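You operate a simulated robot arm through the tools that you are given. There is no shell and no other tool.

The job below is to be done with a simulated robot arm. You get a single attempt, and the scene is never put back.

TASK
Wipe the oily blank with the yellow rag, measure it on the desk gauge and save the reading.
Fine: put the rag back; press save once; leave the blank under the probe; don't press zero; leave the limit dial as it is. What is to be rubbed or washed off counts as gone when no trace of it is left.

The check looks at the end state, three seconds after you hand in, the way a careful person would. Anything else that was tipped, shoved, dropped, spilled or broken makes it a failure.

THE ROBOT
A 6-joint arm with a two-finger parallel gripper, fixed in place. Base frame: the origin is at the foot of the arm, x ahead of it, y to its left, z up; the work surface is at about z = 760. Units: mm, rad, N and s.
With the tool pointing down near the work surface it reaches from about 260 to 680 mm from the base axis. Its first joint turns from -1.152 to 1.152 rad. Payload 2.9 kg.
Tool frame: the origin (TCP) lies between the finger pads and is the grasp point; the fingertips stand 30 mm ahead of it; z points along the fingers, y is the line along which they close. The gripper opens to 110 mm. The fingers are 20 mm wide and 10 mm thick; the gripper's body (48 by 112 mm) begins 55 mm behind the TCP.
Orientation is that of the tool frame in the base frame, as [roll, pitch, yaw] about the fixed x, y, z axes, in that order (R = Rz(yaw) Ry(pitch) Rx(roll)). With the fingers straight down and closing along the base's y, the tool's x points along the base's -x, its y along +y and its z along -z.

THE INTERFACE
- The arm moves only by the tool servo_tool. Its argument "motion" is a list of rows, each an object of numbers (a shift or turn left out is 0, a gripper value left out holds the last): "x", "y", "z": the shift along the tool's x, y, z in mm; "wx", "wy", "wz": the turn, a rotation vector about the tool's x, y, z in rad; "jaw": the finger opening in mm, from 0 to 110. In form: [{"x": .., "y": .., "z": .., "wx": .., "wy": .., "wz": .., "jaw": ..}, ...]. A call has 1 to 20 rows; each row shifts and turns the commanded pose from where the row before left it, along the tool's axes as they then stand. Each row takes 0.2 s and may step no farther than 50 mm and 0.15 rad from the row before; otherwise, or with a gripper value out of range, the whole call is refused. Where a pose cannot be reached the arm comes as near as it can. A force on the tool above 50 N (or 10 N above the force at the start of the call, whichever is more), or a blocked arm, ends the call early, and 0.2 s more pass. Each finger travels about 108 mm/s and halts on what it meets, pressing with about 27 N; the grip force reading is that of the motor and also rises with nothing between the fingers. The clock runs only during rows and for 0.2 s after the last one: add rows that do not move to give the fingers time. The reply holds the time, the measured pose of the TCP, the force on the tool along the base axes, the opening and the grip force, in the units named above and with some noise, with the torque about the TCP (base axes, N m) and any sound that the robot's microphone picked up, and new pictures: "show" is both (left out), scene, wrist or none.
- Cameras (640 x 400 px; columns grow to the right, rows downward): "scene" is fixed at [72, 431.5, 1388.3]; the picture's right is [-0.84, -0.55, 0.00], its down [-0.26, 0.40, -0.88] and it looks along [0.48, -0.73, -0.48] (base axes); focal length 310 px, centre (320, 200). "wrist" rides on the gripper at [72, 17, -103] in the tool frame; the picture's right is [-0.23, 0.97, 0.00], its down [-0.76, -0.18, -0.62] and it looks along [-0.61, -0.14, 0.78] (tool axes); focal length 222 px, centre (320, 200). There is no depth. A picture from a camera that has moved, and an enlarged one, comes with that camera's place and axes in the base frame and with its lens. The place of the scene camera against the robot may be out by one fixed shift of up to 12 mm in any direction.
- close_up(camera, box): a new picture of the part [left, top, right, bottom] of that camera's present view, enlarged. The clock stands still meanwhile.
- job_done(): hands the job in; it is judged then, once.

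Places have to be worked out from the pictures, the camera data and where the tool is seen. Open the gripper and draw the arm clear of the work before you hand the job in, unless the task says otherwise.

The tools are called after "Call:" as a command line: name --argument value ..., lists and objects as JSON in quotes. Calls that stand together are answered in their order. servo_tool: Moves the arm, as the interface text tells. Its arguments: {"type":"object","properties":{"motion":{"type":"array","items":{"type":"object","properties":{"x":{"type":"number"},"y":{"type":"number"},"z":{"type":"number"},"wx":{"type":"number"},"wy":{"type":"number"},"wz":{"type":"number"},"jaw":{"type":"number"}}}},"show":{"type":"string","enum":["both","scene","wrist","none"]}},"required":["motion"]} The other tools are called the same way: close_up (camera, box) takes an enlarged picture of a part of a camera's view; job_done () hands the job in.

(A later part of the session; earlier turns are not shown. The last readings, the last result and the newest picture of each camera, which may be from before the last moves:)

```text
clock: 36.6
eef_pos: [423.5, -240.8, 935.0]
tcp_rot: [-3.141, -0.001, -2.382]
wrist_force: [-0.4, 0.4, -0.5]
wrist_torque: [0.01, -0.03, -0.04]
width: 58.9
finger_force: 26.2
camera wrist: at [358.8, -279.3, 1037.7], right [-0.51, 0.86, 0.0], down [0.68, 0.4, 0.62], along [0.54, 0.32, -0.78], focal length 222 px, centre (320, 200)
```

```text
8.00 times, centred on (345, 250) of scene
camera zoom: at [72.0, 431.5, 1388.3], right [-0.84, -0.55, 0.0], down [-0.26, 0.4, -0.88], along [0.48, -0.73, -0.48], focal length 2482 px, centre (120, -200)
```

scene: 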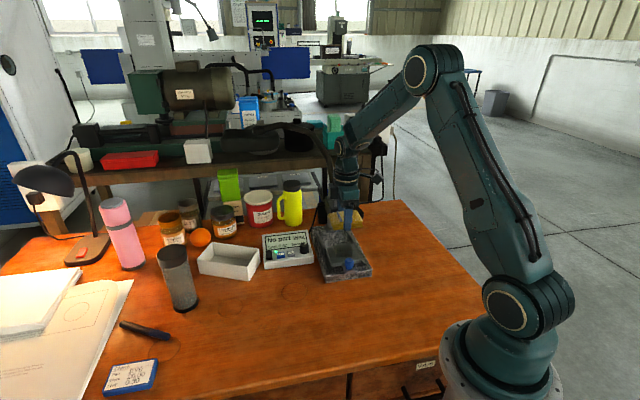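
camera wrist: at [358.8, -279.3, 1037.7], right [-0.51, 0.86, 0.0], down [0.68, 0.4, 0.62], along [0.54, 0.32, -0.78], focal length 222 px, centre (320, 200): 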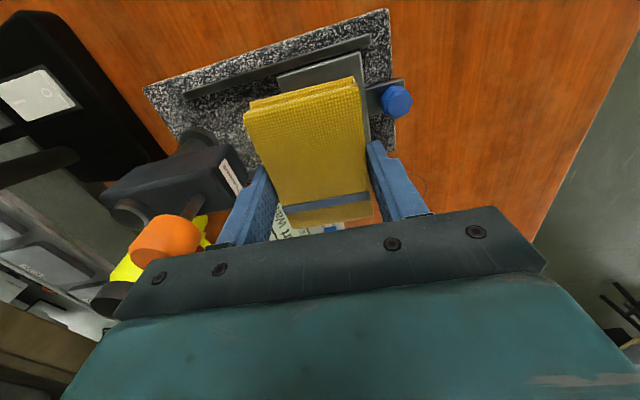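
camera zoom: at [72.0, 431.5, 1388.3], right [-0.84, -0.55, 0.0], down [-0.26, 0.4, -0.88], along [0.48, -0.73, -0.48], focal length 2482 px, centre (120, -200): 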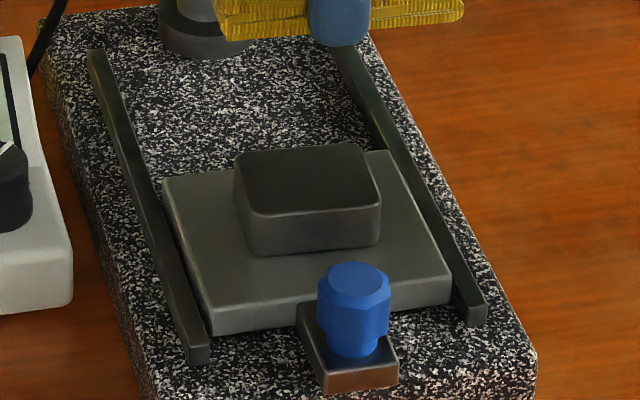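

The blank is clean and still centred on the slide. I'll now retrace the exact path back to the rag's original spot, staying high first.

Call:
servo_tool --motion '[{"y": -3}, {"wz": -0.077}, {"x": -33.8, "y": 23}, {"x": -33.8, "y": 23}, {"x": -33.8, "y": 23}, {"x": -33.8, "y": 23}, {"x": -33.8, "y": 23}, {"x": -33.9, "y": 22.9}, {}, {"z": 40}, {"z": 40}, {"z": 30}, {"z": 20}, {}]' --show "both"

```text
clock: 39.6
eef_pos: [459.2, -1.9, 805.6]
tcp_rot: [3.141, 0.0, -2.304]
wrist_force: [0.6, 0.5, 0.0]
wrist_torque: [-0.02, -0.02, 0.03]
width: 58.9
finger_force: 27.4
camera wrist: at [397.9, -43.8, 908.2], right [-0.57, 0.82, 0.0], down [0.64, 0.45, 0.62], along [0.51, 0.36, -0.78], focal length 222 px, centre (320, 200)
```

scene: 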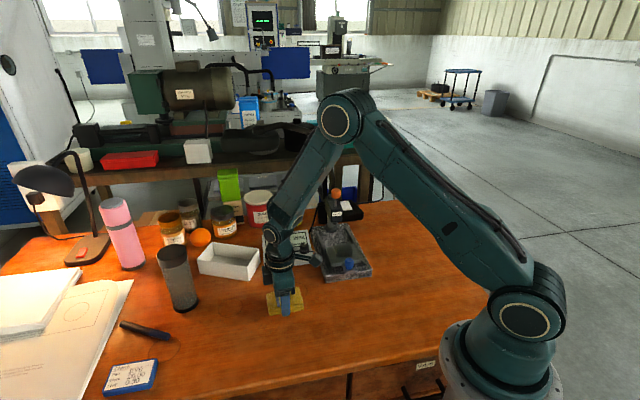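
wrist: 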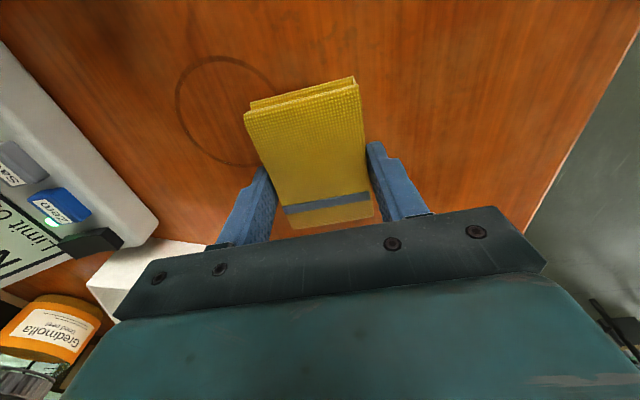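

I'm above the original spot. Lowering gently toward the table, checking force.

Call:
servo_tool --motion '[{"z": 5}, {"z": 4}, {}]' --show "none"

```text
clock: 40.4
eef_pos: [456.8, -1.5, 795.2]
tcp_rot: [-3.142, -0.001, -2.305]
wrist_force: [0.6, -0.4, -0.9]
wrist_torque: [0.02, 0.03, -0.01]
width: 58.8
finger_force: 26.5
```

Call:
servo_tool --motion '[{"z": 1}, {}]' --show "none"

```text
clock: 41.0
eef_pos: [458.4, -1.3, 792.8]
tcp_rot: [3.142, 0.0, -2.306]
wrist_force: [-0.4, 0.4, 0.0]
wrist_torque: [-0.01, -0.02, 0.05]
width: 58.7
finger_force: 27.1
```

No contact yet; another 1 mm.

Call:
servo_tool --motion '[{"z": 1}, {}]' --show "scene"

Call:
close_up --camera "scene" --box '[260, 280, 315, 325]'

```text
clock: 41.6
eef_pos: [458.0, -0.5, 792.7]
tcp_rot: [3.142, 0.0, -2.305]
wrist_force: [-0.1, -0.3, -1.3]
wrist_torque: [-0.02, 0.02, 0.0]
width: 59.0
finger_force: 26.9
```

scene: 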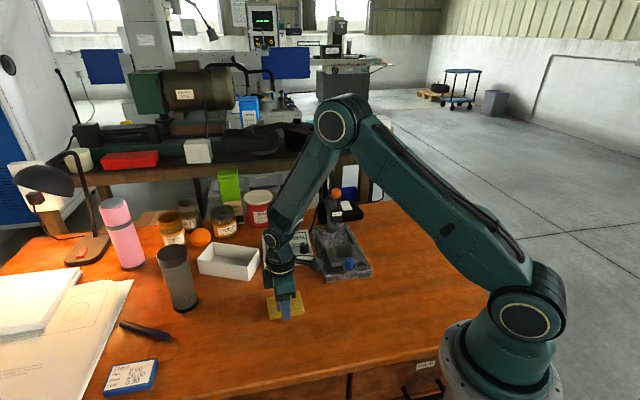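

```text
8.89 times, centred on (288, 302) of scene
camera zoom: at [72.0, 431.5, 1388.3], right [-0.84, -0.55, 0.0], down [-0.26, 0.4, -0.88], along [0.48, -0.73, -0.48], focal length 2758 px, centre (609, -711)
```

zoom: 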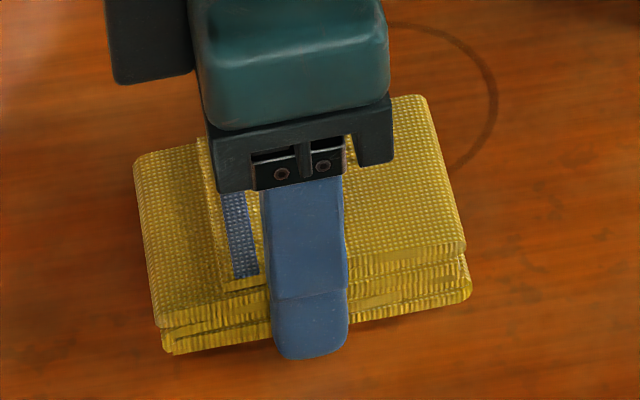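

The rag is nearly over its original outline, perhaps 1–2 mm above the table. I'll keep lowering by 1 mm.

Call:
servo_tool --motion '[{"z": 1}, {}]' --show "none"

```text
clock: 42.2
eef_pos: [456.7, 0.1, 792.5]
tcp_rot: [-3.141, 0.002, -2.305]
wrist_force: [0.9, 0.1, -0.9]
wrist_torque: [-0.03, 0.01, 0.01]
width: 58.5
finger_force: 27.3
```

Call:
servo_tool --motion '[{"z": 0.7}, {}]' --show "none"

```text
clock: 42.8
eef_pos: [457.1, 0.9, 792.2]
tcp_rot: [-3.14, 0.0, -2.305]
wrist_force: [-0.9, 0.3, 0.1]
wrist_torque: [0.02, -0.02, -0.05]
width: 59.2
finger_force: 26.9
```

Call:
servo_tool --motion '[{"z": 0.7}, {}]' --show "scene"

Call:
close_up --camera "scene" --box '[260, 280, 315, 325]'

```text
clock: 43.4
eef_pos: [457.3, 0.6, 791.6]
tcp_rot: [-3.141, -0.001, -2.306]
wrist_force: [-4.3, 0.9, 19.0]
wrist_torque: [0.02, 0.18, 0.0]
width: 59.1
finger_force: 26.9
```

scene: 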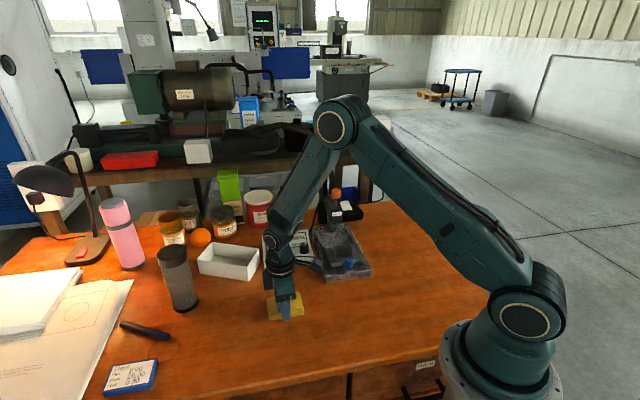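

```text
8.89 times, centred on (288, 302) of scene
camera zoom: at [71.6, 431.6, 1388.3], right [-0.84, -0.55, 0.0], down [-0.26, 0.4, -0.88], along [0.48, -0.73, -0.48], focal length 2758 px, centre (609, -711)
```

zoom: 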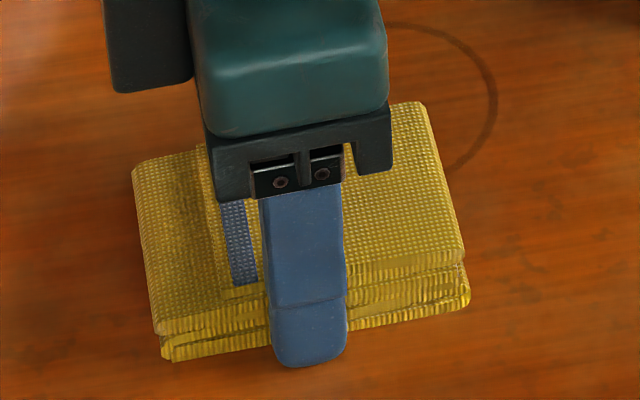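

Table contact reached (19 N). I'll ease up 0.6 mm, open the fingers, and lift straight up.

Call:
servo_tool --motion '[{"z": -0.6}, {"jaw": 66}, {"jaw": 80}, {"jaw": 95}, {}, {"z": -10}, {"z": -30}, {"z": -40}, {"z": -40}, {}]' --show "both"

Call:
close_up --camera "scene" --box '[250, 280, 320, 325]'

```text
clock: 45.6
eef_pos: [459.7, -1.8, 912.4]
tcp_rot: [3.141, 0.001, -2.305]
wrist_force: [0.0, 0.4, -0.8]
wrist_torque: [0.0, 0.02, -0.03]
width: 95.1
finger_force: 0.0
camera wrist: at [398.7, -44.3, 1014.6], right [-0.57, 0.82, 0.0], down [0.64, 0.45, 0.62], along [0.51, 0.36, -0.78], focal length 222 px, centre (320, 200)
```

scene: 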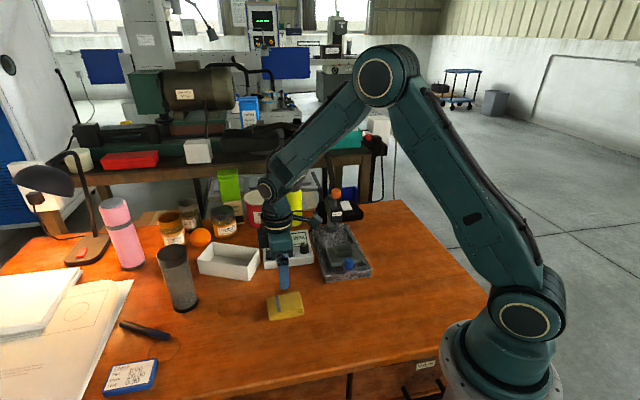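
wrist: 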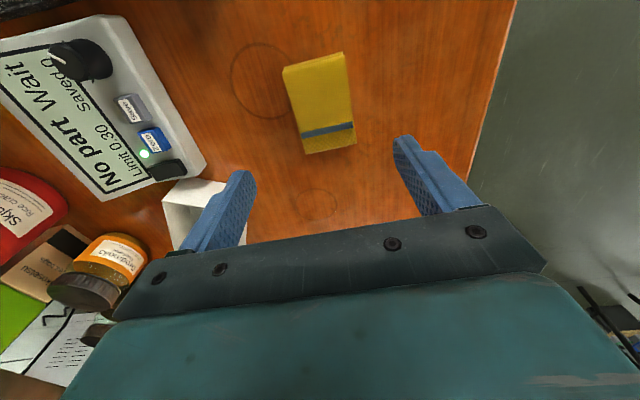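

```text
8.89 times, centred on (285, 302) of scene
camera zoom: at [72.0, 431.5, 1388.3], right [-0.84, -0.55, 0.0], down [-0.26, 0.4, -0.88], along [0.48, -0.73, -0.48], focal length 2758 px, centre (631, -711)
```

zoom: 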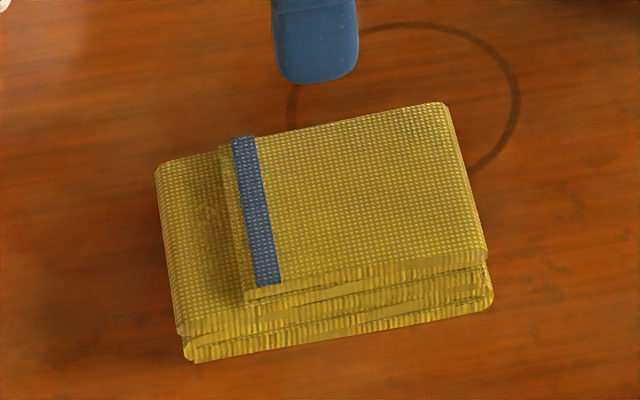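

The rag is back within a couple of millimetres. Next I'll move above the blue slide knob near (372, -188) and turn the tool to face along the slide toward the probe.

Call:
servo_tool --motion '[{"x": 39.1, "y": -12.5}, {"x": 39.1, "y": -12.5}, {"x": 39.1, "y": -12.5}, {"x": 39.1, "y": -12.5}, {"x": 39.1, "y": -12.5, "jaw": 60}, {"wz": 0.1373}, {"wz": 0.1373}, {"wz": 0.1373}, {"wz": 0.1373}, {"wz": 0.1373}, {"wz": 0.1373}, {"wz": 0.1373}, {"wz": 0.1373}, {"wz": 0.1373}, {"wz": 0.1373}, {"wz": 0.1373}, {"wz": 0.1377}, {}]' --show "both"

Call:
close_up --camera "wrist" --box '[240, 60, 400, 220]'

```text
clock: 49.4
eef_pos: [373.6, -187.3, 911.3]
tcp_rot: [-3.141, 0.0, 2.328]
wrist_force: [-0.2, -0.6, -0.1]
wrist_torque: [0.04, -0.01, -0.01]
width: 60.0
finger_force: 0.2
camera wrist: at [335.7, -123.3, 1014.2], right [0.86, 0.5, 0.0], down [0.39, -0.68, 0.62], along [0.31, -0.54, -0.78], focal length 222 px, centre (320, 200)
```

scene: 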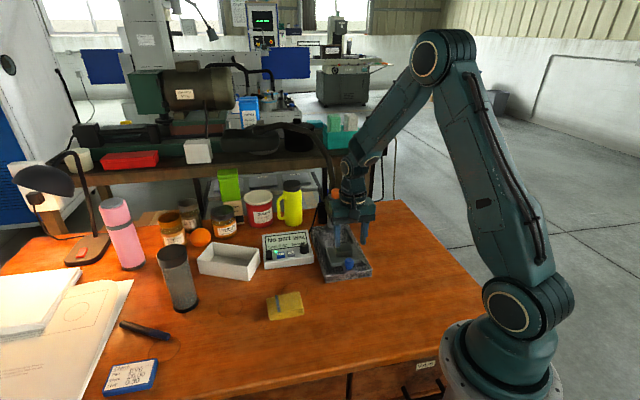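
wrist: 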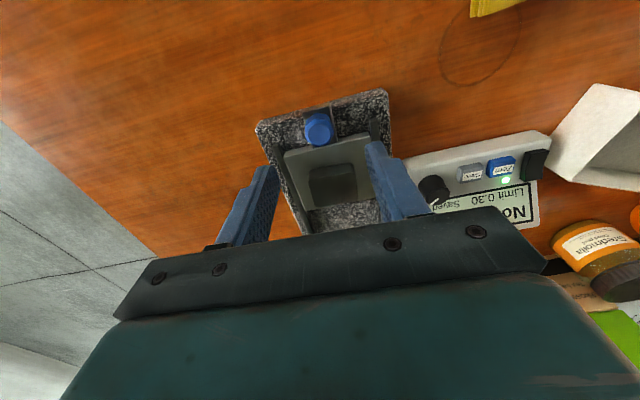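

```text
2.50 times, centred on (320, 140) of wrist
camera zoom: at [335.7, -123.3, 1014.2], right [0.86, 0.5, 0.0], down [0.39, -0.68, 0.62], along [0.31, -0.54, -0.78], focal length 555 px, centre (320, 350)
```

zoom: 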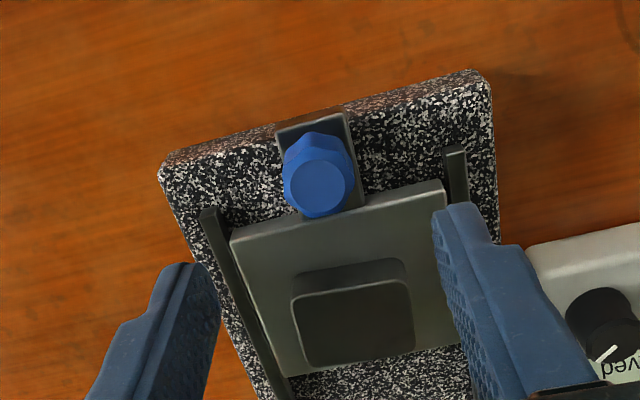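

The knob is directly below the TCP and the slide direction matches the tool within about 1°. I'll lower the open fingers around the knob.

Call:
servo_tool --motion '[{"z": 25}, {"z": 25}, {"z": 12}, {"z": 5}, {}]' --show "both"

Call:
close_up --camera "wrist" --box '[220, 80, 420, 240]'

Call:
close_up --camera "scene" --box '[310, 200, 380, 290]'

```text
clock: 50.6
eef_pos: [373.0, -185.7, 845.5]
tcp_rot: [-3.141, 0.001, 2.329]
wrist_force: [0.8, -1.1, 0.3]
wrist_torque: [0.02, -0.02, -0.01]
width: 60.1
finger_force: 0.1
camera wrist: at [335.3, -122.4, 947.1], right [0.86, 0.5, 0.0], down [0.4, -0.68, 0.62], along [0.31, -0.54, -0.78], focal length 222 px, centre (320, 200)
```

scene: 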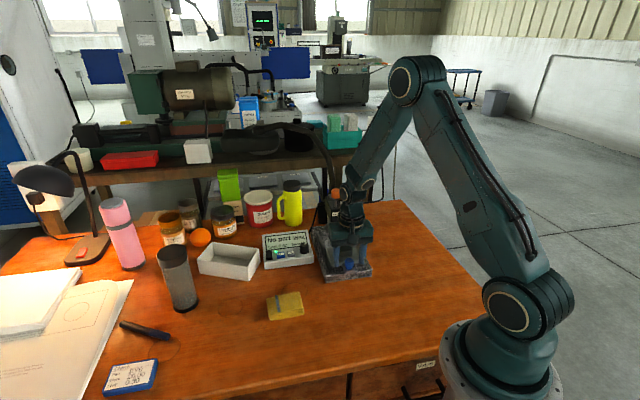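
wrist: 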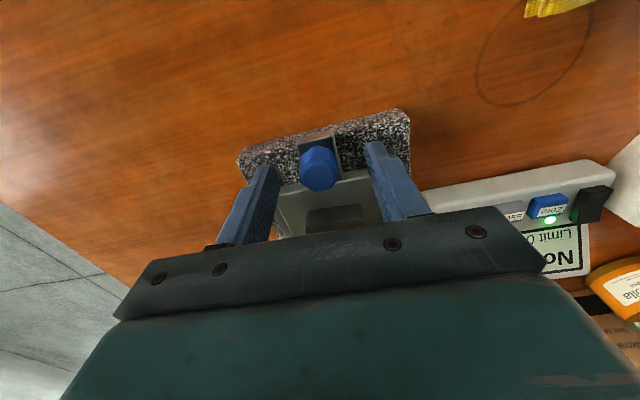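

```text
2.50 times, centred on (320, 160) of wrist
camera zoom: at [335.3, -122.4, 947.1], right [0.86, 0.5, 0.0], down [0.4, -0.68, 0.62], along [0.31, -0.54, -0.78], focal length 555 px, centre (320, 300)
```

zoom: 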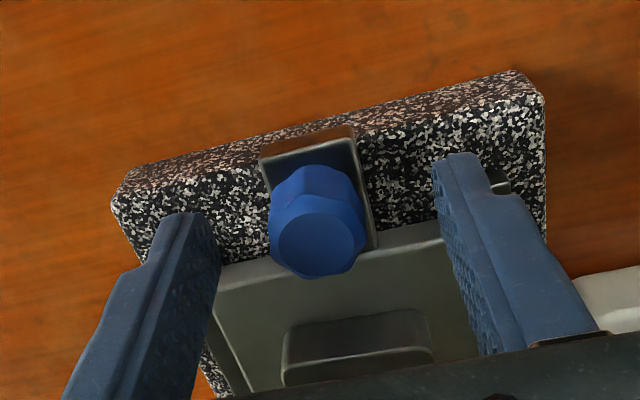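

```text
4.44 times, centred on (345, 245) of scene
camera zoom: at [72.0, 431.5, 1388.3], right [-0.84, -0.55, 0.0], down [-0.26, 0.4, -0.88], along [0.48, -0.73, -0.48], focal length 1379 px, centre (209, 0)
```

zoom: 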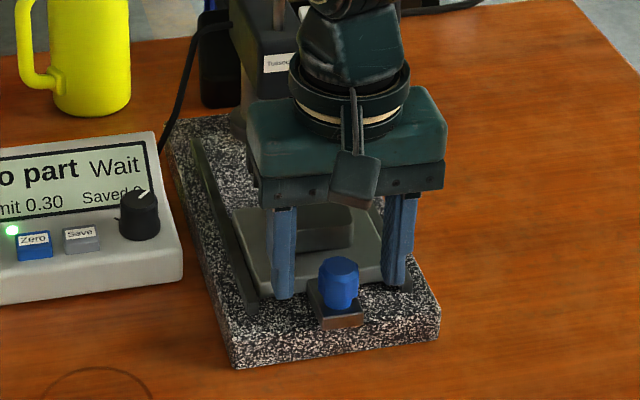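

The knob is centred between the fingers. Closing on it.

Call:
servo_tool --motion '[{"jaw": 40}, {"jaw": 28}, {"jaw": 15}, {"jaw": 10}, {}, {}]' --show "wrist"

```text
clock: 52.0
eef_pos: [371.6, -186.4, 844.9]
tcp_rot: [-3.138, 0.0, 2.326]
wrist_force: [-10.5, -13.4, 0.3]
wrist_torque: [-0.06, 0.08, -0.1]
width: 24.5
finger_force: 45.5
camera wrist: at [334.6, -123.1, 947.2], right [0.86, 0.5, 0.0], down [0.39, -0.68, 0.62], along [0.31, -0.54, -0.78], focal length 222 px, centre (320, 200)
```

wrist: 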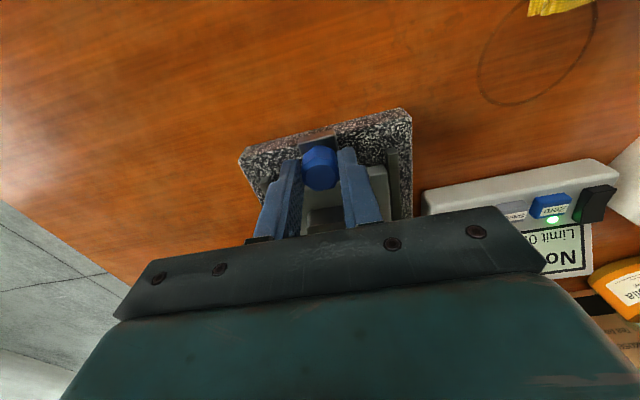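

Gripped at 24.5 mm, but a 17 N side force shows I'm about 1 mm off; I'll relieve it by shifting toward -y.

Call:
servo_tool --motion '[{"y": -1.2}, {}]' --show "none"

```text
clock: 52.6
eef_pos: [372.7, -187.6, 845.0]
tcp_rot: [3.141, 0.0, 2.329]
wrist_force: [-9.7, -7.6, 1.1]
wrist_torque: [-0.12, 0.07, -0.15]
width: 24.4
finger_force: 45.1
```

Call:
servo_tool --motion '[{"y": -0.8}, {}]' --show "none"

```text
clock: 53.2
eef_pos: [371.4, -188.2, 845.3]
tcp_rot: [-3.14, -0.001, 2.329]
wrist_force: [-1.6, -4.5, -11.7]
wrist_torque: [-0.47, 0.14, -0.09]
width: 24.4
finger_force: 44.8
```

Side force is now small. I'll push the slide 20 mm toward the probe and check forces.

Call:
servo_tool --motion '[{"x": -4}, {"x": -4}, {"x": -6}, {"x": -6}, {}]' --show "none"

```text
clock: 54.4
eef_pos: [385.7, -202.7, 844.9]
tcp_rot: [3.14, 0.002, 2.331]
wrist_force: [4.6, 7.3, 0.6]
wrist_torque: [0.07, 0.11, 0.06]
width: 24.7
finger_force: 44.6
```

The slide moves easily; the sideways force shows the slide drifts slightly toward +y, so I'll add a small +y component and continue 40 mm.

Call:
servo_tool --motion '[{"x": -6, "y": 0.7}, {"x": -6, "y": 0.15}, {"x": -7, "y": 0.15}, {"x": -7, "y": 0.15}, {"x": -7, "y": 0.15}, {"x": -7, "y": 0.15}, {}]' --show "both"

Call:
close_up --camera "scene" --box '[260, 190, 380, 290]'

```text
clock: 56.0
eef_pos: [414.1, -229.8, 845.4]
tcp_rot: [3.138, 0.0, 2.333]
wrist_force: [13.6, 15.5, 15.8]
wrist_torque: [0.12, -0.13, 0.08]
width: 24.5
finger_force: 45.1
camera wrist: at [376.7, -166.9, 947.1], right [0.86, 0.51, 0.0], down [0.39, -0.67, 0.62], along [0.32, -0.54, -0.78], focal length 222 px, centre (320, 200)
```

scene: 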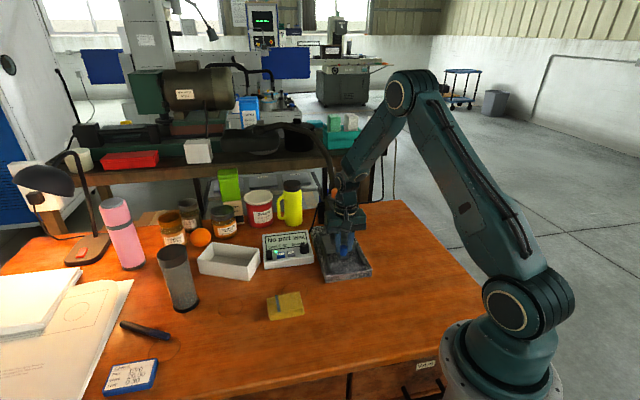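
wrist: 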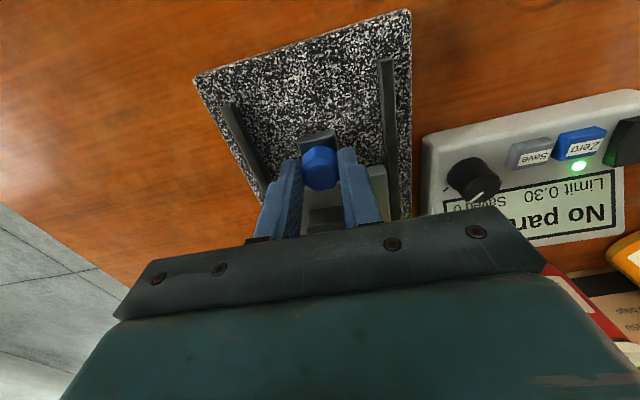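

```text
4.00 times, centred on (320, 240) of scene
camera zoom: at [72.1, 432.0, 1388.1], right [-0.84, -0.55, 0.0], down [-0.26, 0.4, -0.88], along [0.48, -0.73, -0.48], focal length 1241 px, centre (320, 40)
```

zoom: 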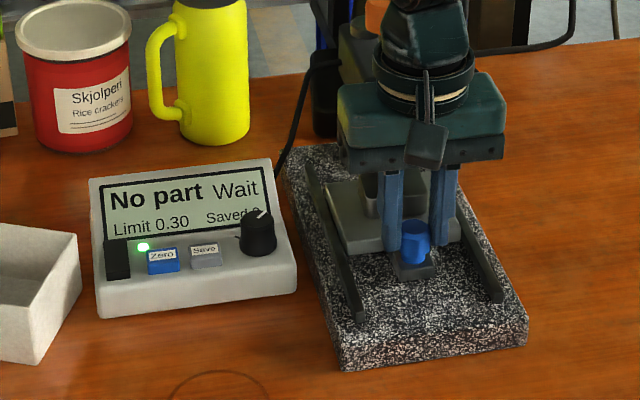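

Moved 60 mm so far; the side force indicates the slide runs ~2° toward +y relative to my motion. I'll correct by +1.5 mm and continue with a matching drift.

Call:
servo_tool --motion '[{"y": 1.4}, {"x": -5, "y": 0.18}, {"x": -5, "y": 0.18}, {"x": -5, "y": 0.18}, {"x": -5, "y": 0.18}, {}]' --show "wrist"

Call:
close_up --camera "scene" --box '[260, 190, 380, 290]'

```text
clock: 57.4
eef_pos: [429.1, -245.0, 844.3]
tcp_rot: [-3.139, 0.0, 2.326]
wrist_force: [-3.6, -3.2, 28.6]
wrist_torque: [0.39, 0.23, -0.02]
width: 24.3
finger_force: 44.6
camera wrist: at [392.5, -181.1, 946.9], right [0.86, 0.5, 0.0], down [0.39, -0.68, 0.62], along [0.31, -0.54, -0.78], focal length 222 px, centre (320, 200)
```

wrist: 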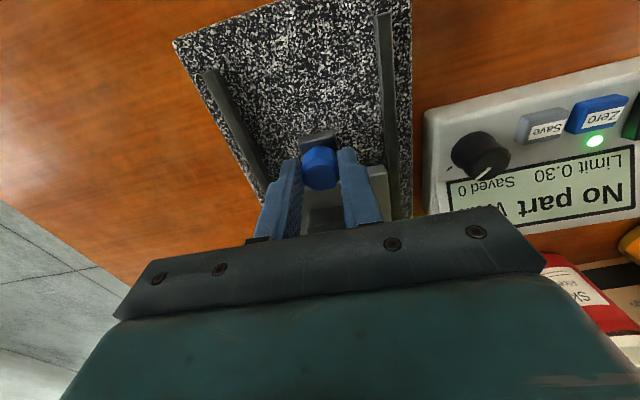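

```text
4.00 times, centred on (320, 240) of scene
camera zoom: at [71.6, 431.7, 1388.2], right [-0.84, -0.55, 0.0], down [-0.26, 0.4, -0.88], along [0.48, -0.73, -0.48], focal length 1241 px, centre (320, 40)
```

zoom: 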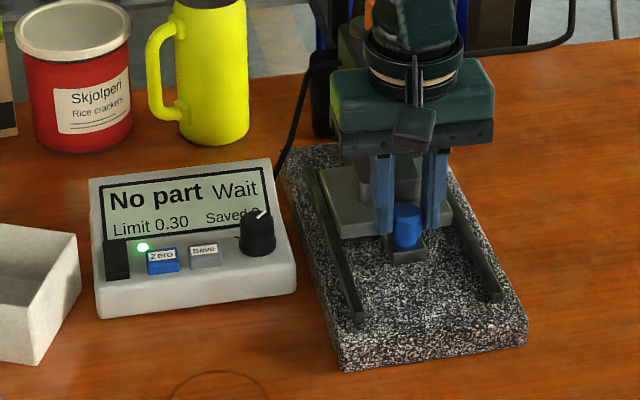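

81 mm travelled; an upward force of 28 N has built up, so I'll raise the tool 1.5 mm and move on in small steps.

Call:
servo_tool --motion '[{"z": -1.5}, {"x": -3, "y": 0.1}, {"x": -3, "y": 0.1}, {}]' --show "wrist"

Call:
close_up --camera "scene" --box '[260, 190, 380, 290]'

```text
clock: 58.4
eef_pos: [432.6, -247.6, 844.7]
tcp_rot: [-3.139, -0.001, 2.328]
wrist_force: [-5.5, -5.4, 1.8]
wrist_torque: [-0.65, -0.78, -0.12]
width: 24.4
finger_force: 44.9
camera wrist: at [395.7, -184.6, 947.1], right [0.86, 0.5, 0.0], down [0.4, -0.68, 0.62], along [0.31, -0.54, -0.78], focal length 222 px, centre (320, 200)
```

wrist: 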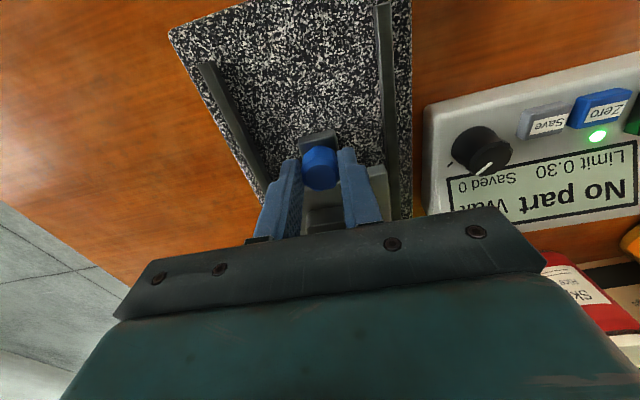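

```text
4.00 times, centred on (320, 240) of scene
camera zoom: at [71.8, 431.5, 1388.3], right [-0.84, -0.55, 0.0], down [-0.26, 0.4, -0.88], along [0.48, -0.73, -0.48], focal length 1241 px, centre (320, 40)
```

zoom: 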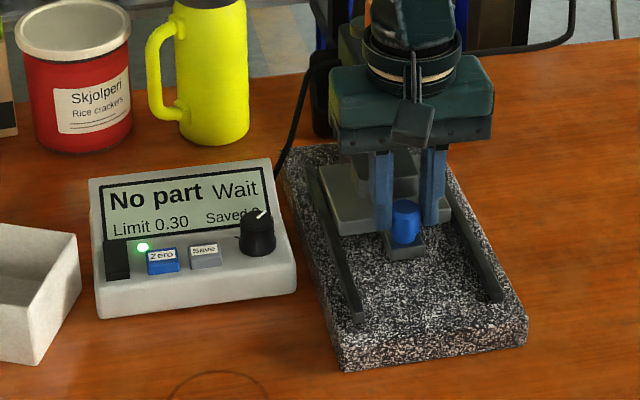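

No stop met yet at ~86 mm. Continue in small steps.

Call:
servo_tool --motion '[{"x": -3}, {"x": -3}, {}]' --show "none"

Call:
close_up --camera "scene" --box '[260, 190, 380, 290]'

```text
clock: 59.2
eef_pos: [436.6, -252.3, 844.7]
tcp_rot: [-3.14, -0.004, 2.33]
wrist_force: [-3.3, -6.0, -16.1]
wrist_torque: [-0.35, -0.62, -0.08]
width: 24.2
finger_force: 44.9
```

```text
4.00 times, centred on (320, 240) of scene
camera zoom: at [72.1, 431.3, 1388.3], right [-0.84, -0.55, 0.0], down [-0.26, 0.4, -0.88], along [0.48, -0.73, -0.48], focal length 1241 px, centre (320, 40)
```

zoom: 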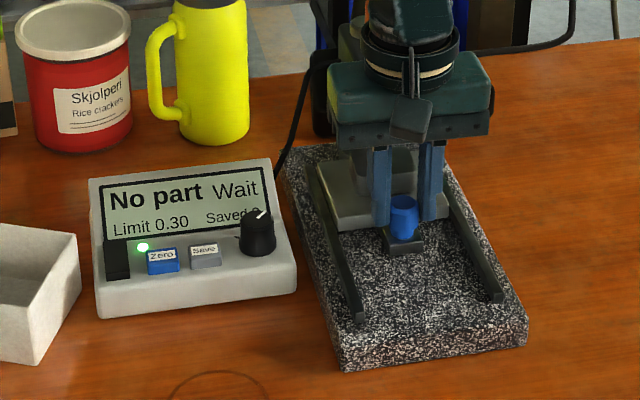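

91 mm now, still "No part". I'll proceed another 5 mm and watch for an end stop.

Call:
servo_tool --motion '[{"z": 0.6}, {"x": -2.5}, {"x": -2.5}, {}]' --show "both"

Call:
close_up --camera "scene" --box '[310, 190, 380, 270]'

```text
clock: 60.2
eef_pos: [439.1, -254.2, 843.5]
tcp_rot: [-3.141, -0.007, 2.331]
wrist_force: [-19.3, 8.3, -2.3]
wrist_torque: [0.14, 0.03, -0.13]
width: 24.5
finger_force: 45.4
camera wrist: at [402.2, -191.2, 947.5], right [0.86, 0.51, 0.0], down [0.4, -0.68, 0.62], along [0.31, -0.53, -0.79], focal length 222 px, centre (320, 200)
```

scene: 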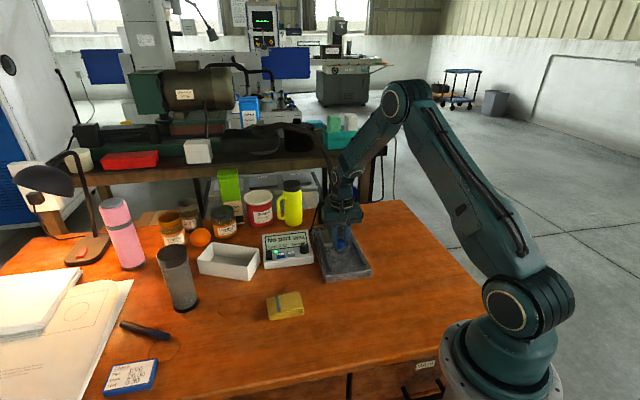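
wrist: 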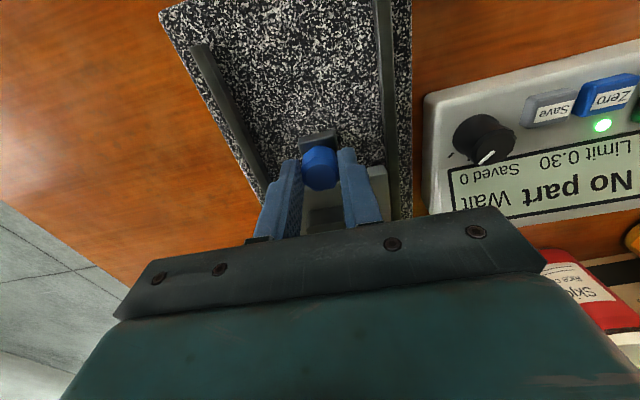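

```text
5.00 times, centred on (345, 230) of scene
camera zoom: at [71.6, 431.7, 1388.2], right [-0.84, -0.55, 0.0], down [-0.26, 0.4, -0.88], along [0.48, -0.73, -0.48], focal length 1552 px, centre (195, 50)
```

zoom: 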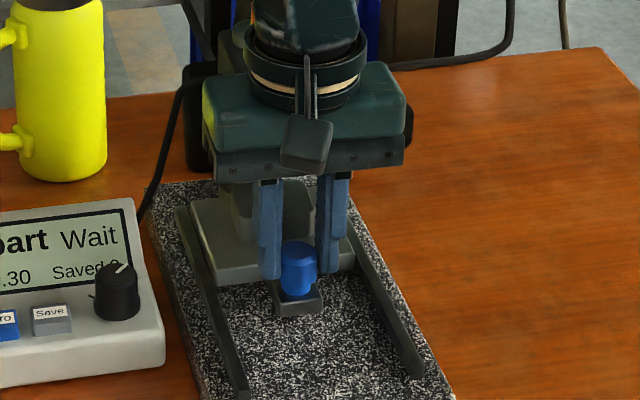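

A 20 N resisting force at 94.5 mm of travel indicates the slide's end stop. I'll ease back slightly, open the fingers and lift off to look.

Call:
servo_tool --motion '[{"x": 1.2}, {"jaw": 35}, {"jaw": 50}, {"jaw": 60}, {}, {"z": -20}, {"z": -30}, {"x": 30, "z": -20}, {"x": 40}, {"x": 40}, {}]' --show "both"

Call:
close_up --camera "scene" --box '[250, 180, 390, 290]'

Call:
close_up --camera "scene" --box '[318, 185, 368, 260]'

```text
clock: 62.6
eef_pos: [364.3, -173.7, 914.5]
tcp_rot: [3.141, -0.002, 2.33]
wrist_force: [0.0, 0.3, -0.5]
wrist_torque: [-0.01, 0.0, 0.01]
width: 60.0
finger_force: 0.2
camera wrist: at [326.7, -109.2, 1017.6], right [0.86, 0.51, 0.0], down [0.4, -0.67, 0.62], along [0.31, -0.54, -0.78], focal length 222 px, centre (320, 200)
```

scene: 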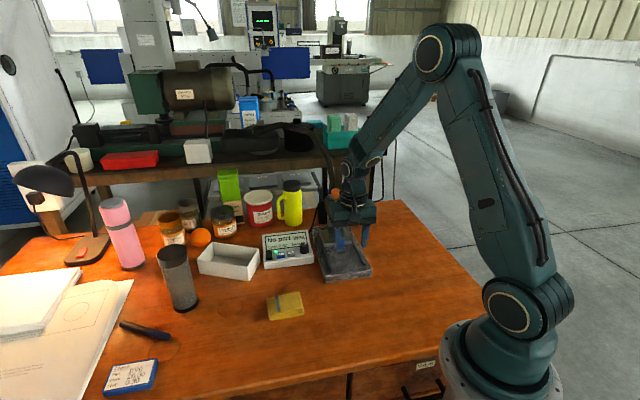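
wrist: 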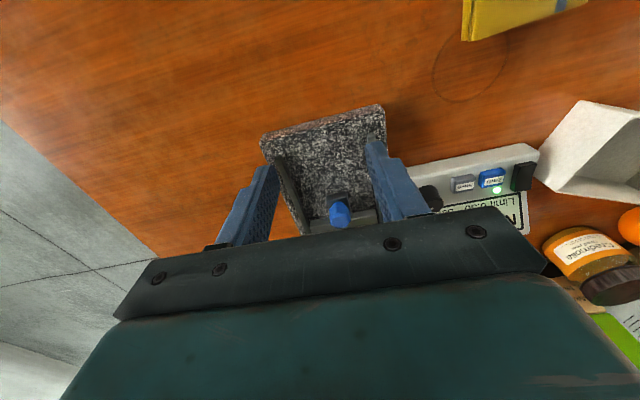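

```text
3.64 times, centred on (320, 235) of scene
camera zoom: at [72.0, 431.6, 1388.3], right [-0.84, -0.55, 0.0], down [-0.26, 0.4, -0.88], along [0.48, -0.73, -0.48], focal length 1128 px, centre (320, 73)
```

zoom: 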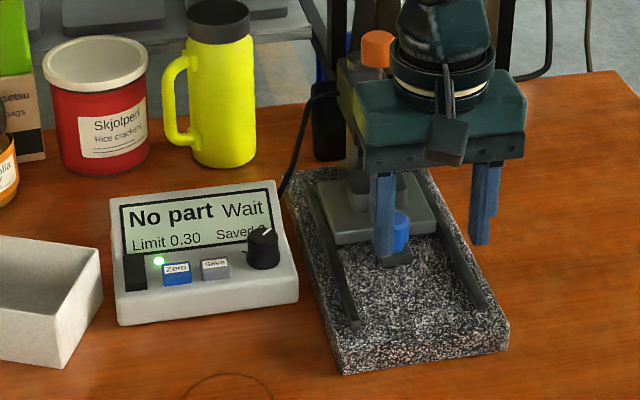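

```text
5.33 times, centred on (343, 222) of scene
camera zoom: at [72.0, 431.6, 1388.3], right [-0.84, -0.55, 0.0], down [-0.26, 0.4, -0.88], along [0.48, -0.73, -0.48], focal length 1655 px, centre (197, 80)
```

zoom: 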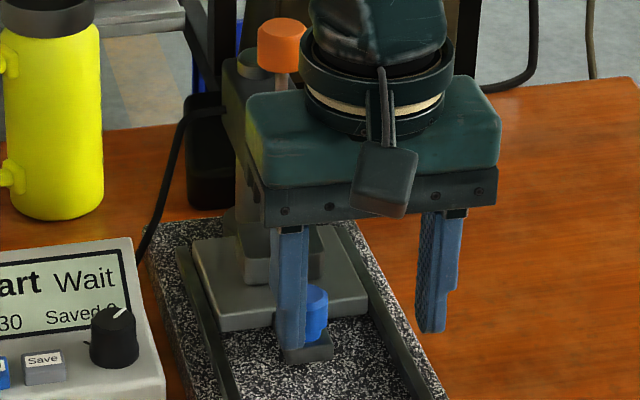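

The gripper blocks the view; I'll raise it higher to see the gauge and display clearly.

Call:
servo_tool --motion '[{"z": -45}, {"z": -45}, {"z": -45}, {"z": -45}, {}]' --show "wrist"

Call:
close_up --camera "scene" --box '[250, 180, 390, 290]'

Call:
close_up --camera "scene" --box '[318, 185, 368, 260]'

```text
clock: 63.8
eef_pos: [363.9, -177.1, 1095.8]
tcp_rot: [3.14, -0.001, 2.332]
wrist_force: [-0.3, -0.5, 0.4]
wrist_torque: [-0.02, 0.04, 0.0]
width: 60.0
finger_force: 0.1
camera wrist: at [327.8, -112.9, 1197.5], right [0.86, 0.5, 0.0], down [0.4, -0.68, 0.62], along [0.31, -0.54, -0.78], focal length 222 px, centre (320, 200)
```

wrist: 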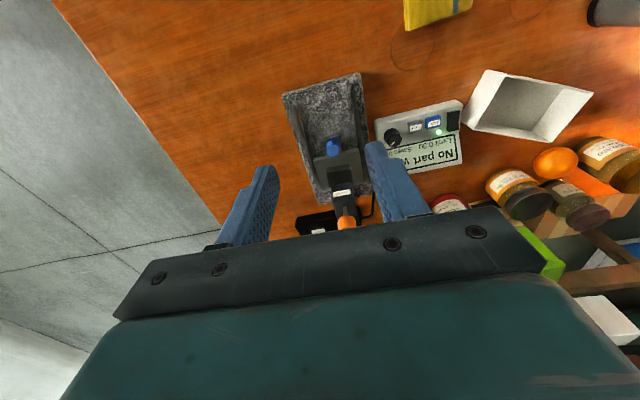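

```text
3.64 times, centred on (320, 235) of scene
camera zoom: at [72.0, 431.5, 1388.3], right [-0.84, -0.55, 0.0], down [-0.26, 0.4, -0.88], along [0.48, -0.73, -0.48], focal length 1128 px, centre (320, 73)
```

zoom: 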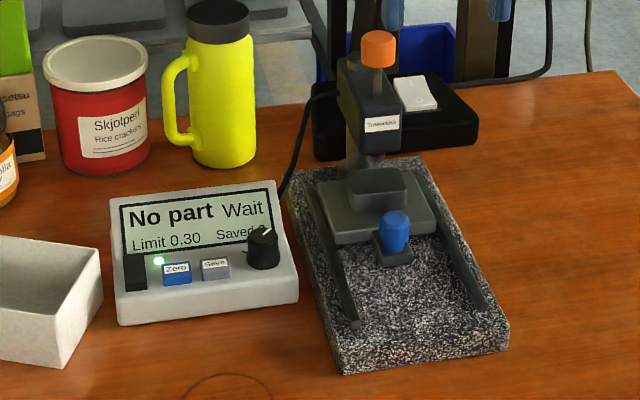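

```text
5.33 times, centred on (343, 222) of scene
camera zoom: at [72.0, 431.5, 1388.3], right [-0.84, -0.55, 0.0], down [-0.26, 0.4, -0.88], along [0.48, -0.73, -0.48], focal length 1655 px, centre (197, 80)
```

zoom: 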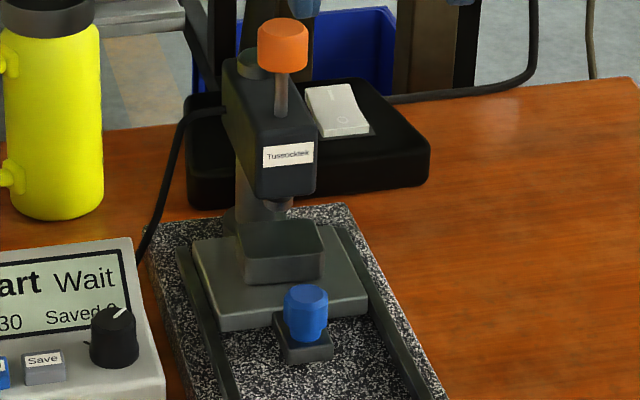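

The blank is now under the probe, but the display still says "No part" and the plunger tip seems some 15–20 mm above the blank, so the plunger probably has to be lowered with the orange cap. I'll look closely at the plunger and cap.

Call:
close_up --camera "scene" --box '[325, 210, 357, 250]'

Call:
close_up --camera "wrist" --box '[270, 110, 470, 240]'

Call:
close_up --camera "wrist" --box '[310, 150, 390, 240]'

```text
10.00 times, centred on (341, 230) of scene
camera zoom: at [72.0, 431.5, 1388.3], right [-0.84, -0.55, 0.0], down [-0.26, 0.4, -0.88], along [0.48, -0.73, -0.48], focal length 3103 px, centre (110, -100)
```

zoom: 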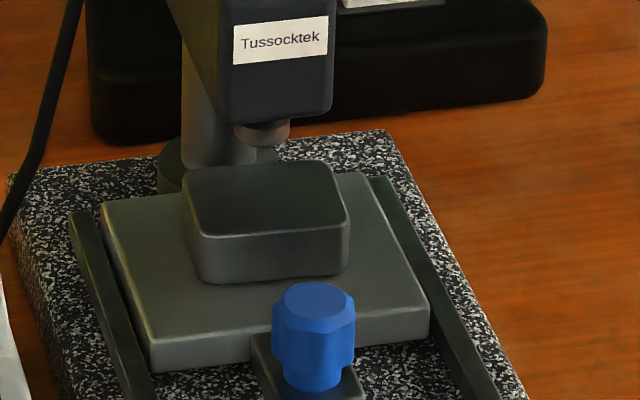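

```text
3.08 times, centred on (370, 175) of wrist
camera zoom: at [327.8, -112.9, 1197.5], right [0.86, 0.5, 0.0], down [0.4, -0.68, 0.62], along [0.31, -0.54, -0.78], focal length 684 px, centre (166, 277)
```

zoom: 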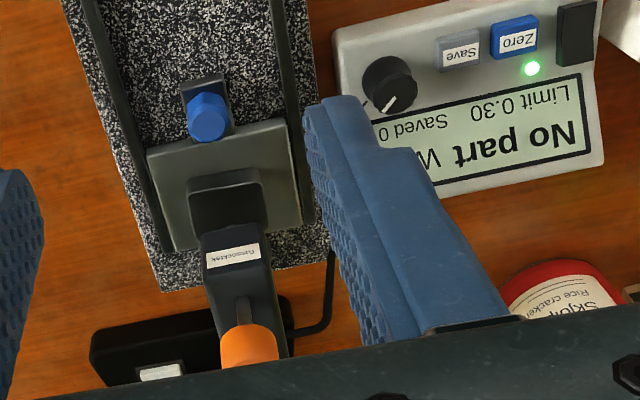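

```text
4.44 times, centred on (350, 195) of wrist
camera zoom: at [327.8, -112.9, 1197.5], right [0.86, 0.5, 0.0], down [0.4, -0.68, 0.62], along [0.31, -0.54, -0.78], focal length 987 px, centre (187, 222)
```

zoom: 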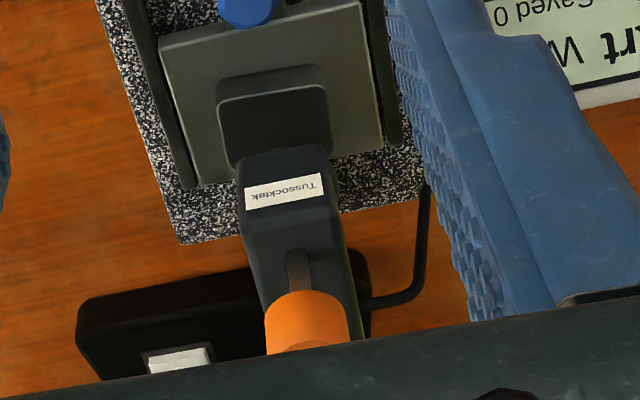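

The plunger is above the blank's centre within a few mm, so the remaining step is lowering it via the orange cap near (488, -305, ~960). I'll move above the cap for an accurate look before touching it.

Call:
servo_tool --motion '[{"x": -35.8, "y": 0.4, "z": 5}, {"x": -35.8, "y": 0.4, "z": 5}, {"x": -35.8, "y": 0.4, "z": 5}, {"x": -35.8, "y": 0.4, "z": 5}, {"x": -35.8, "y": 0.4, "z": 5}, {}]' --show "both"

Call:
close_up --camera "wrist" --box '[250, 80, 400, 220]'

```text
clock: 65.2
eef_pos: [494.5, -303.9, 1070.1]
tcp_rot: [3.141, 0.0, 2.33]
wrist_force: [-0.4, 0.2, -0.6]
wrist_torque: [0.01, 0.0, -0.01]
width: 60.1
finger_force: 0.1
camera wrist: at [456.2, -241.3, 1172.6], right [0.86, 0.5, 0.0], down [0.4, -0.68, 0.62], along [0.31, -0.54, -0.78], focal length 222 px, centre (320, 200)
```

scene: 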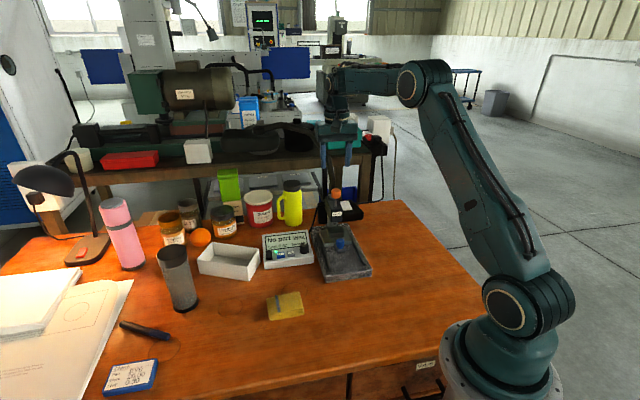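
wrist: 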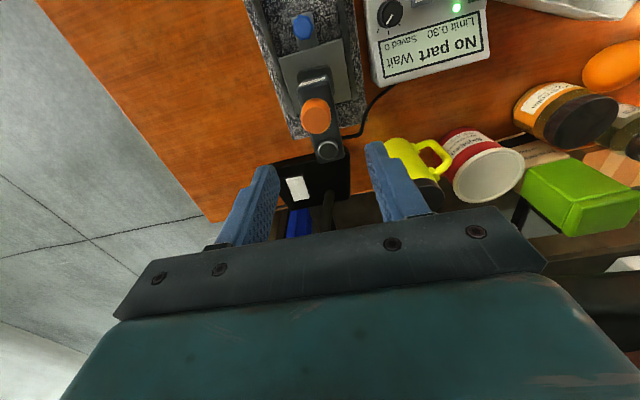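

```text
2.86 times, centred on (325, 150) of wrist
camera zoom: at [456.2, -241.3, 1172.6], right [0.86, 0.5, 0.0], down [0.4, -0.68, 0.62], along [0.31, -0.54, -0.78], focal length 635 px, centre (306, 343)
```

zoom: 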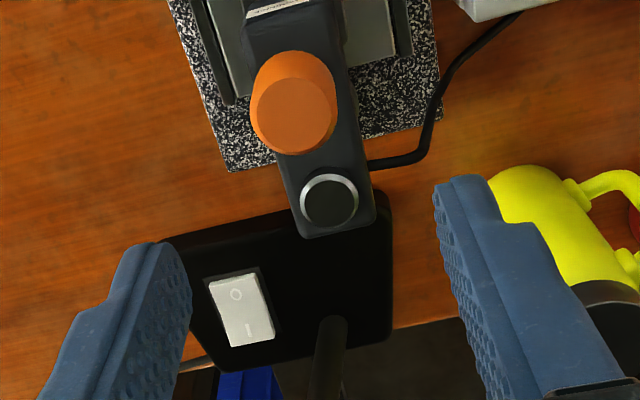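

The cap's top centre is 2 mm behind and 4 mm to the -y side of the TCP, at about (489, -306). I'll close the fingers, centre over it and come down to just above it.

Call:
servo_tool --motion '[{"x": 2.1, "y": -3.7, "jaw": 30}, {"jaw": 5}, {"jaw": 0}, {"z": 30}, {"z": 25}, {}, {}]' --show "both"

Call:
close_up --camera "scene" --box '[310, 160, 365, 240]'

Call:
close_up --camera "wrist" --box '[250, 80, 400, 220]'

```text
clock: 66.8
eef_pos: [484.9, -303.3, 1013.9]
tcp_rot: [3.141, -0.001, 2.33]
wrist_force: [-0.3, 0.4, -0.1]
wrist_torque: [-0.01, 0.03, 0.04]
width: 0.0
finger_force: 26.8
camera wrist: at [447.0, -240.3, 1117.3], right [0.86, 0.51, 0.0], down [0.4, -0.68, 0.62], along [0.31, -0.54, -0.78], focal length 222 px, centre (320, 200)
```

scene: 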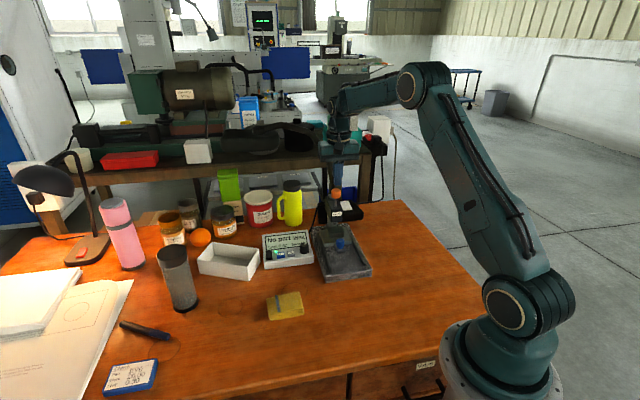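
wrist: 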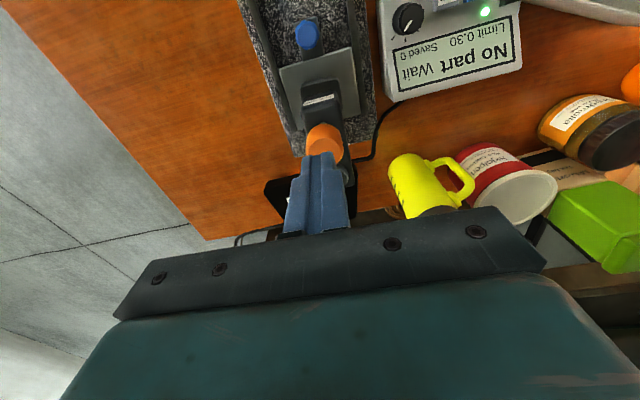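

```text
5.00 times, centred on (338, 200) of scene
camera zoom: at [72.0, 431.5, 1388.3], right [-0.84, -0.55, 0.0], down [-0.26, 0.4, -0.88], along [0.48, -0.73, -0.48], focal length 1552 px, centre (232, 200)
```

zoom: 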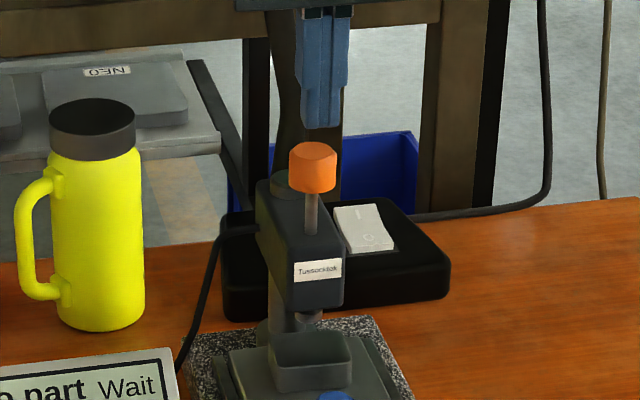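

```text
2.86 times, centred on (325, 150) of wrist
camera zoom: at [447.0, -240.3, 1117.3], right [0.86, 0.51, 0.0], down [0.4, -0.68, 0.62], along [0.31, -0.54, -0.78], focal length 635 px, centre (306, 343)
```

zoom: 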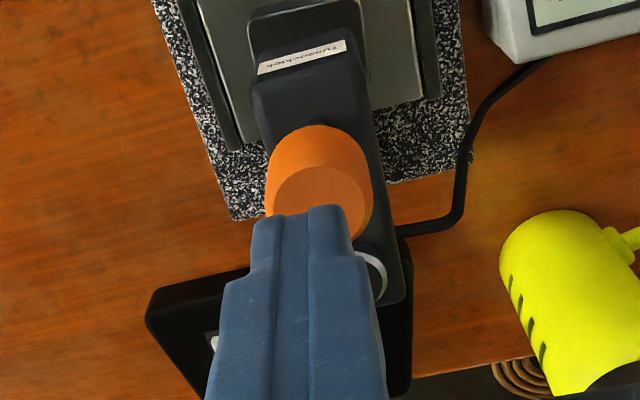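

The arm settled a few mm off; the cap now appears about 6 mm ahead and 3 mm to +y. I'll correct and re-check before pressing.

Call:
servo_tool --motion '[{"x": -3, "y": 1.4}, {"x": -2.5, "y": 1.3}, {}, {}]' --show "wrist"

Call:
close_up --camera "wrist" --box '[250, 80, 400, 220]'

Call:
close_up --camera "scene" --box '[310, 160, 365, 240]'

```text
clock: 67.8
eef_pos: [490.8, -306.7, 1015.3]
tcp_rot: [3.141, 0.001, 2.329]
wrist_force: [0.6, 0.1, 0.3]
wrist_torque: [-0.02, -0.01, 0.01]
width: 0.0
finger_force: 27.2
camera wrist: at [453.6, -242.9, 1118.1], right [0.86, 0.51, 0.0], down [0.4, -0.67, 0.62], along [0.31, -0.54, -0.78], focal length 222 px, centre (320, 200)
```

wrist: 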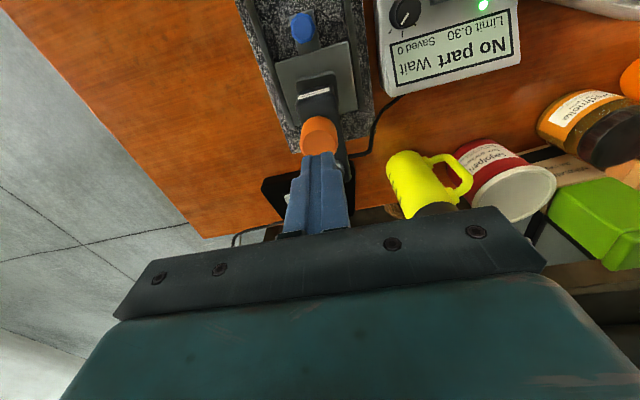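

```text
2.86 times, centred on (325, 150) of wrist
camera zoom: at [453.6, -242.9, 1118.1], right [0.86, 0.51, 0.0], down [0.4, -0.67, 0.62], along [0.31, -0.54, -0.78], focal length 635 px, centre (306, 343)
```

zoom: 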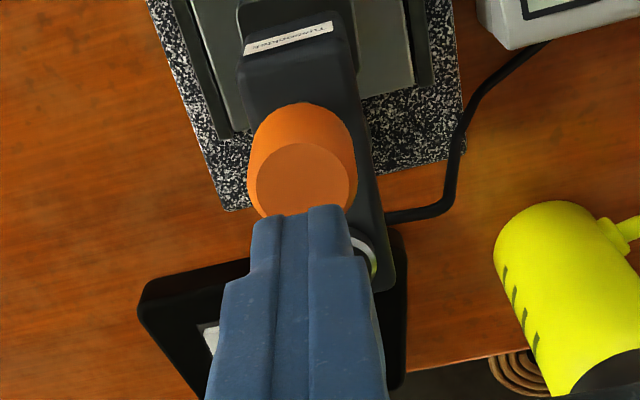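

```text
5.00 times, centred on (338, 200) of scene
camera zoom: at [72.0, 431.5, 1388.3], right [-0.84, -0.55, 0.0], down [-0.26, 0.4, -0.88], along [0.48, -0.73, -0.48], focal length 1552 px, centre (232, 200)
```

zoom: 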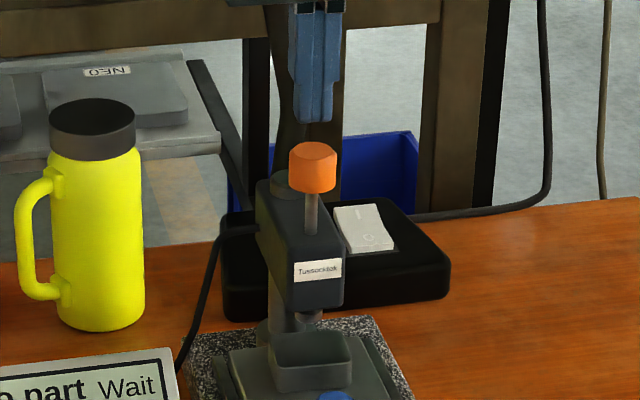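

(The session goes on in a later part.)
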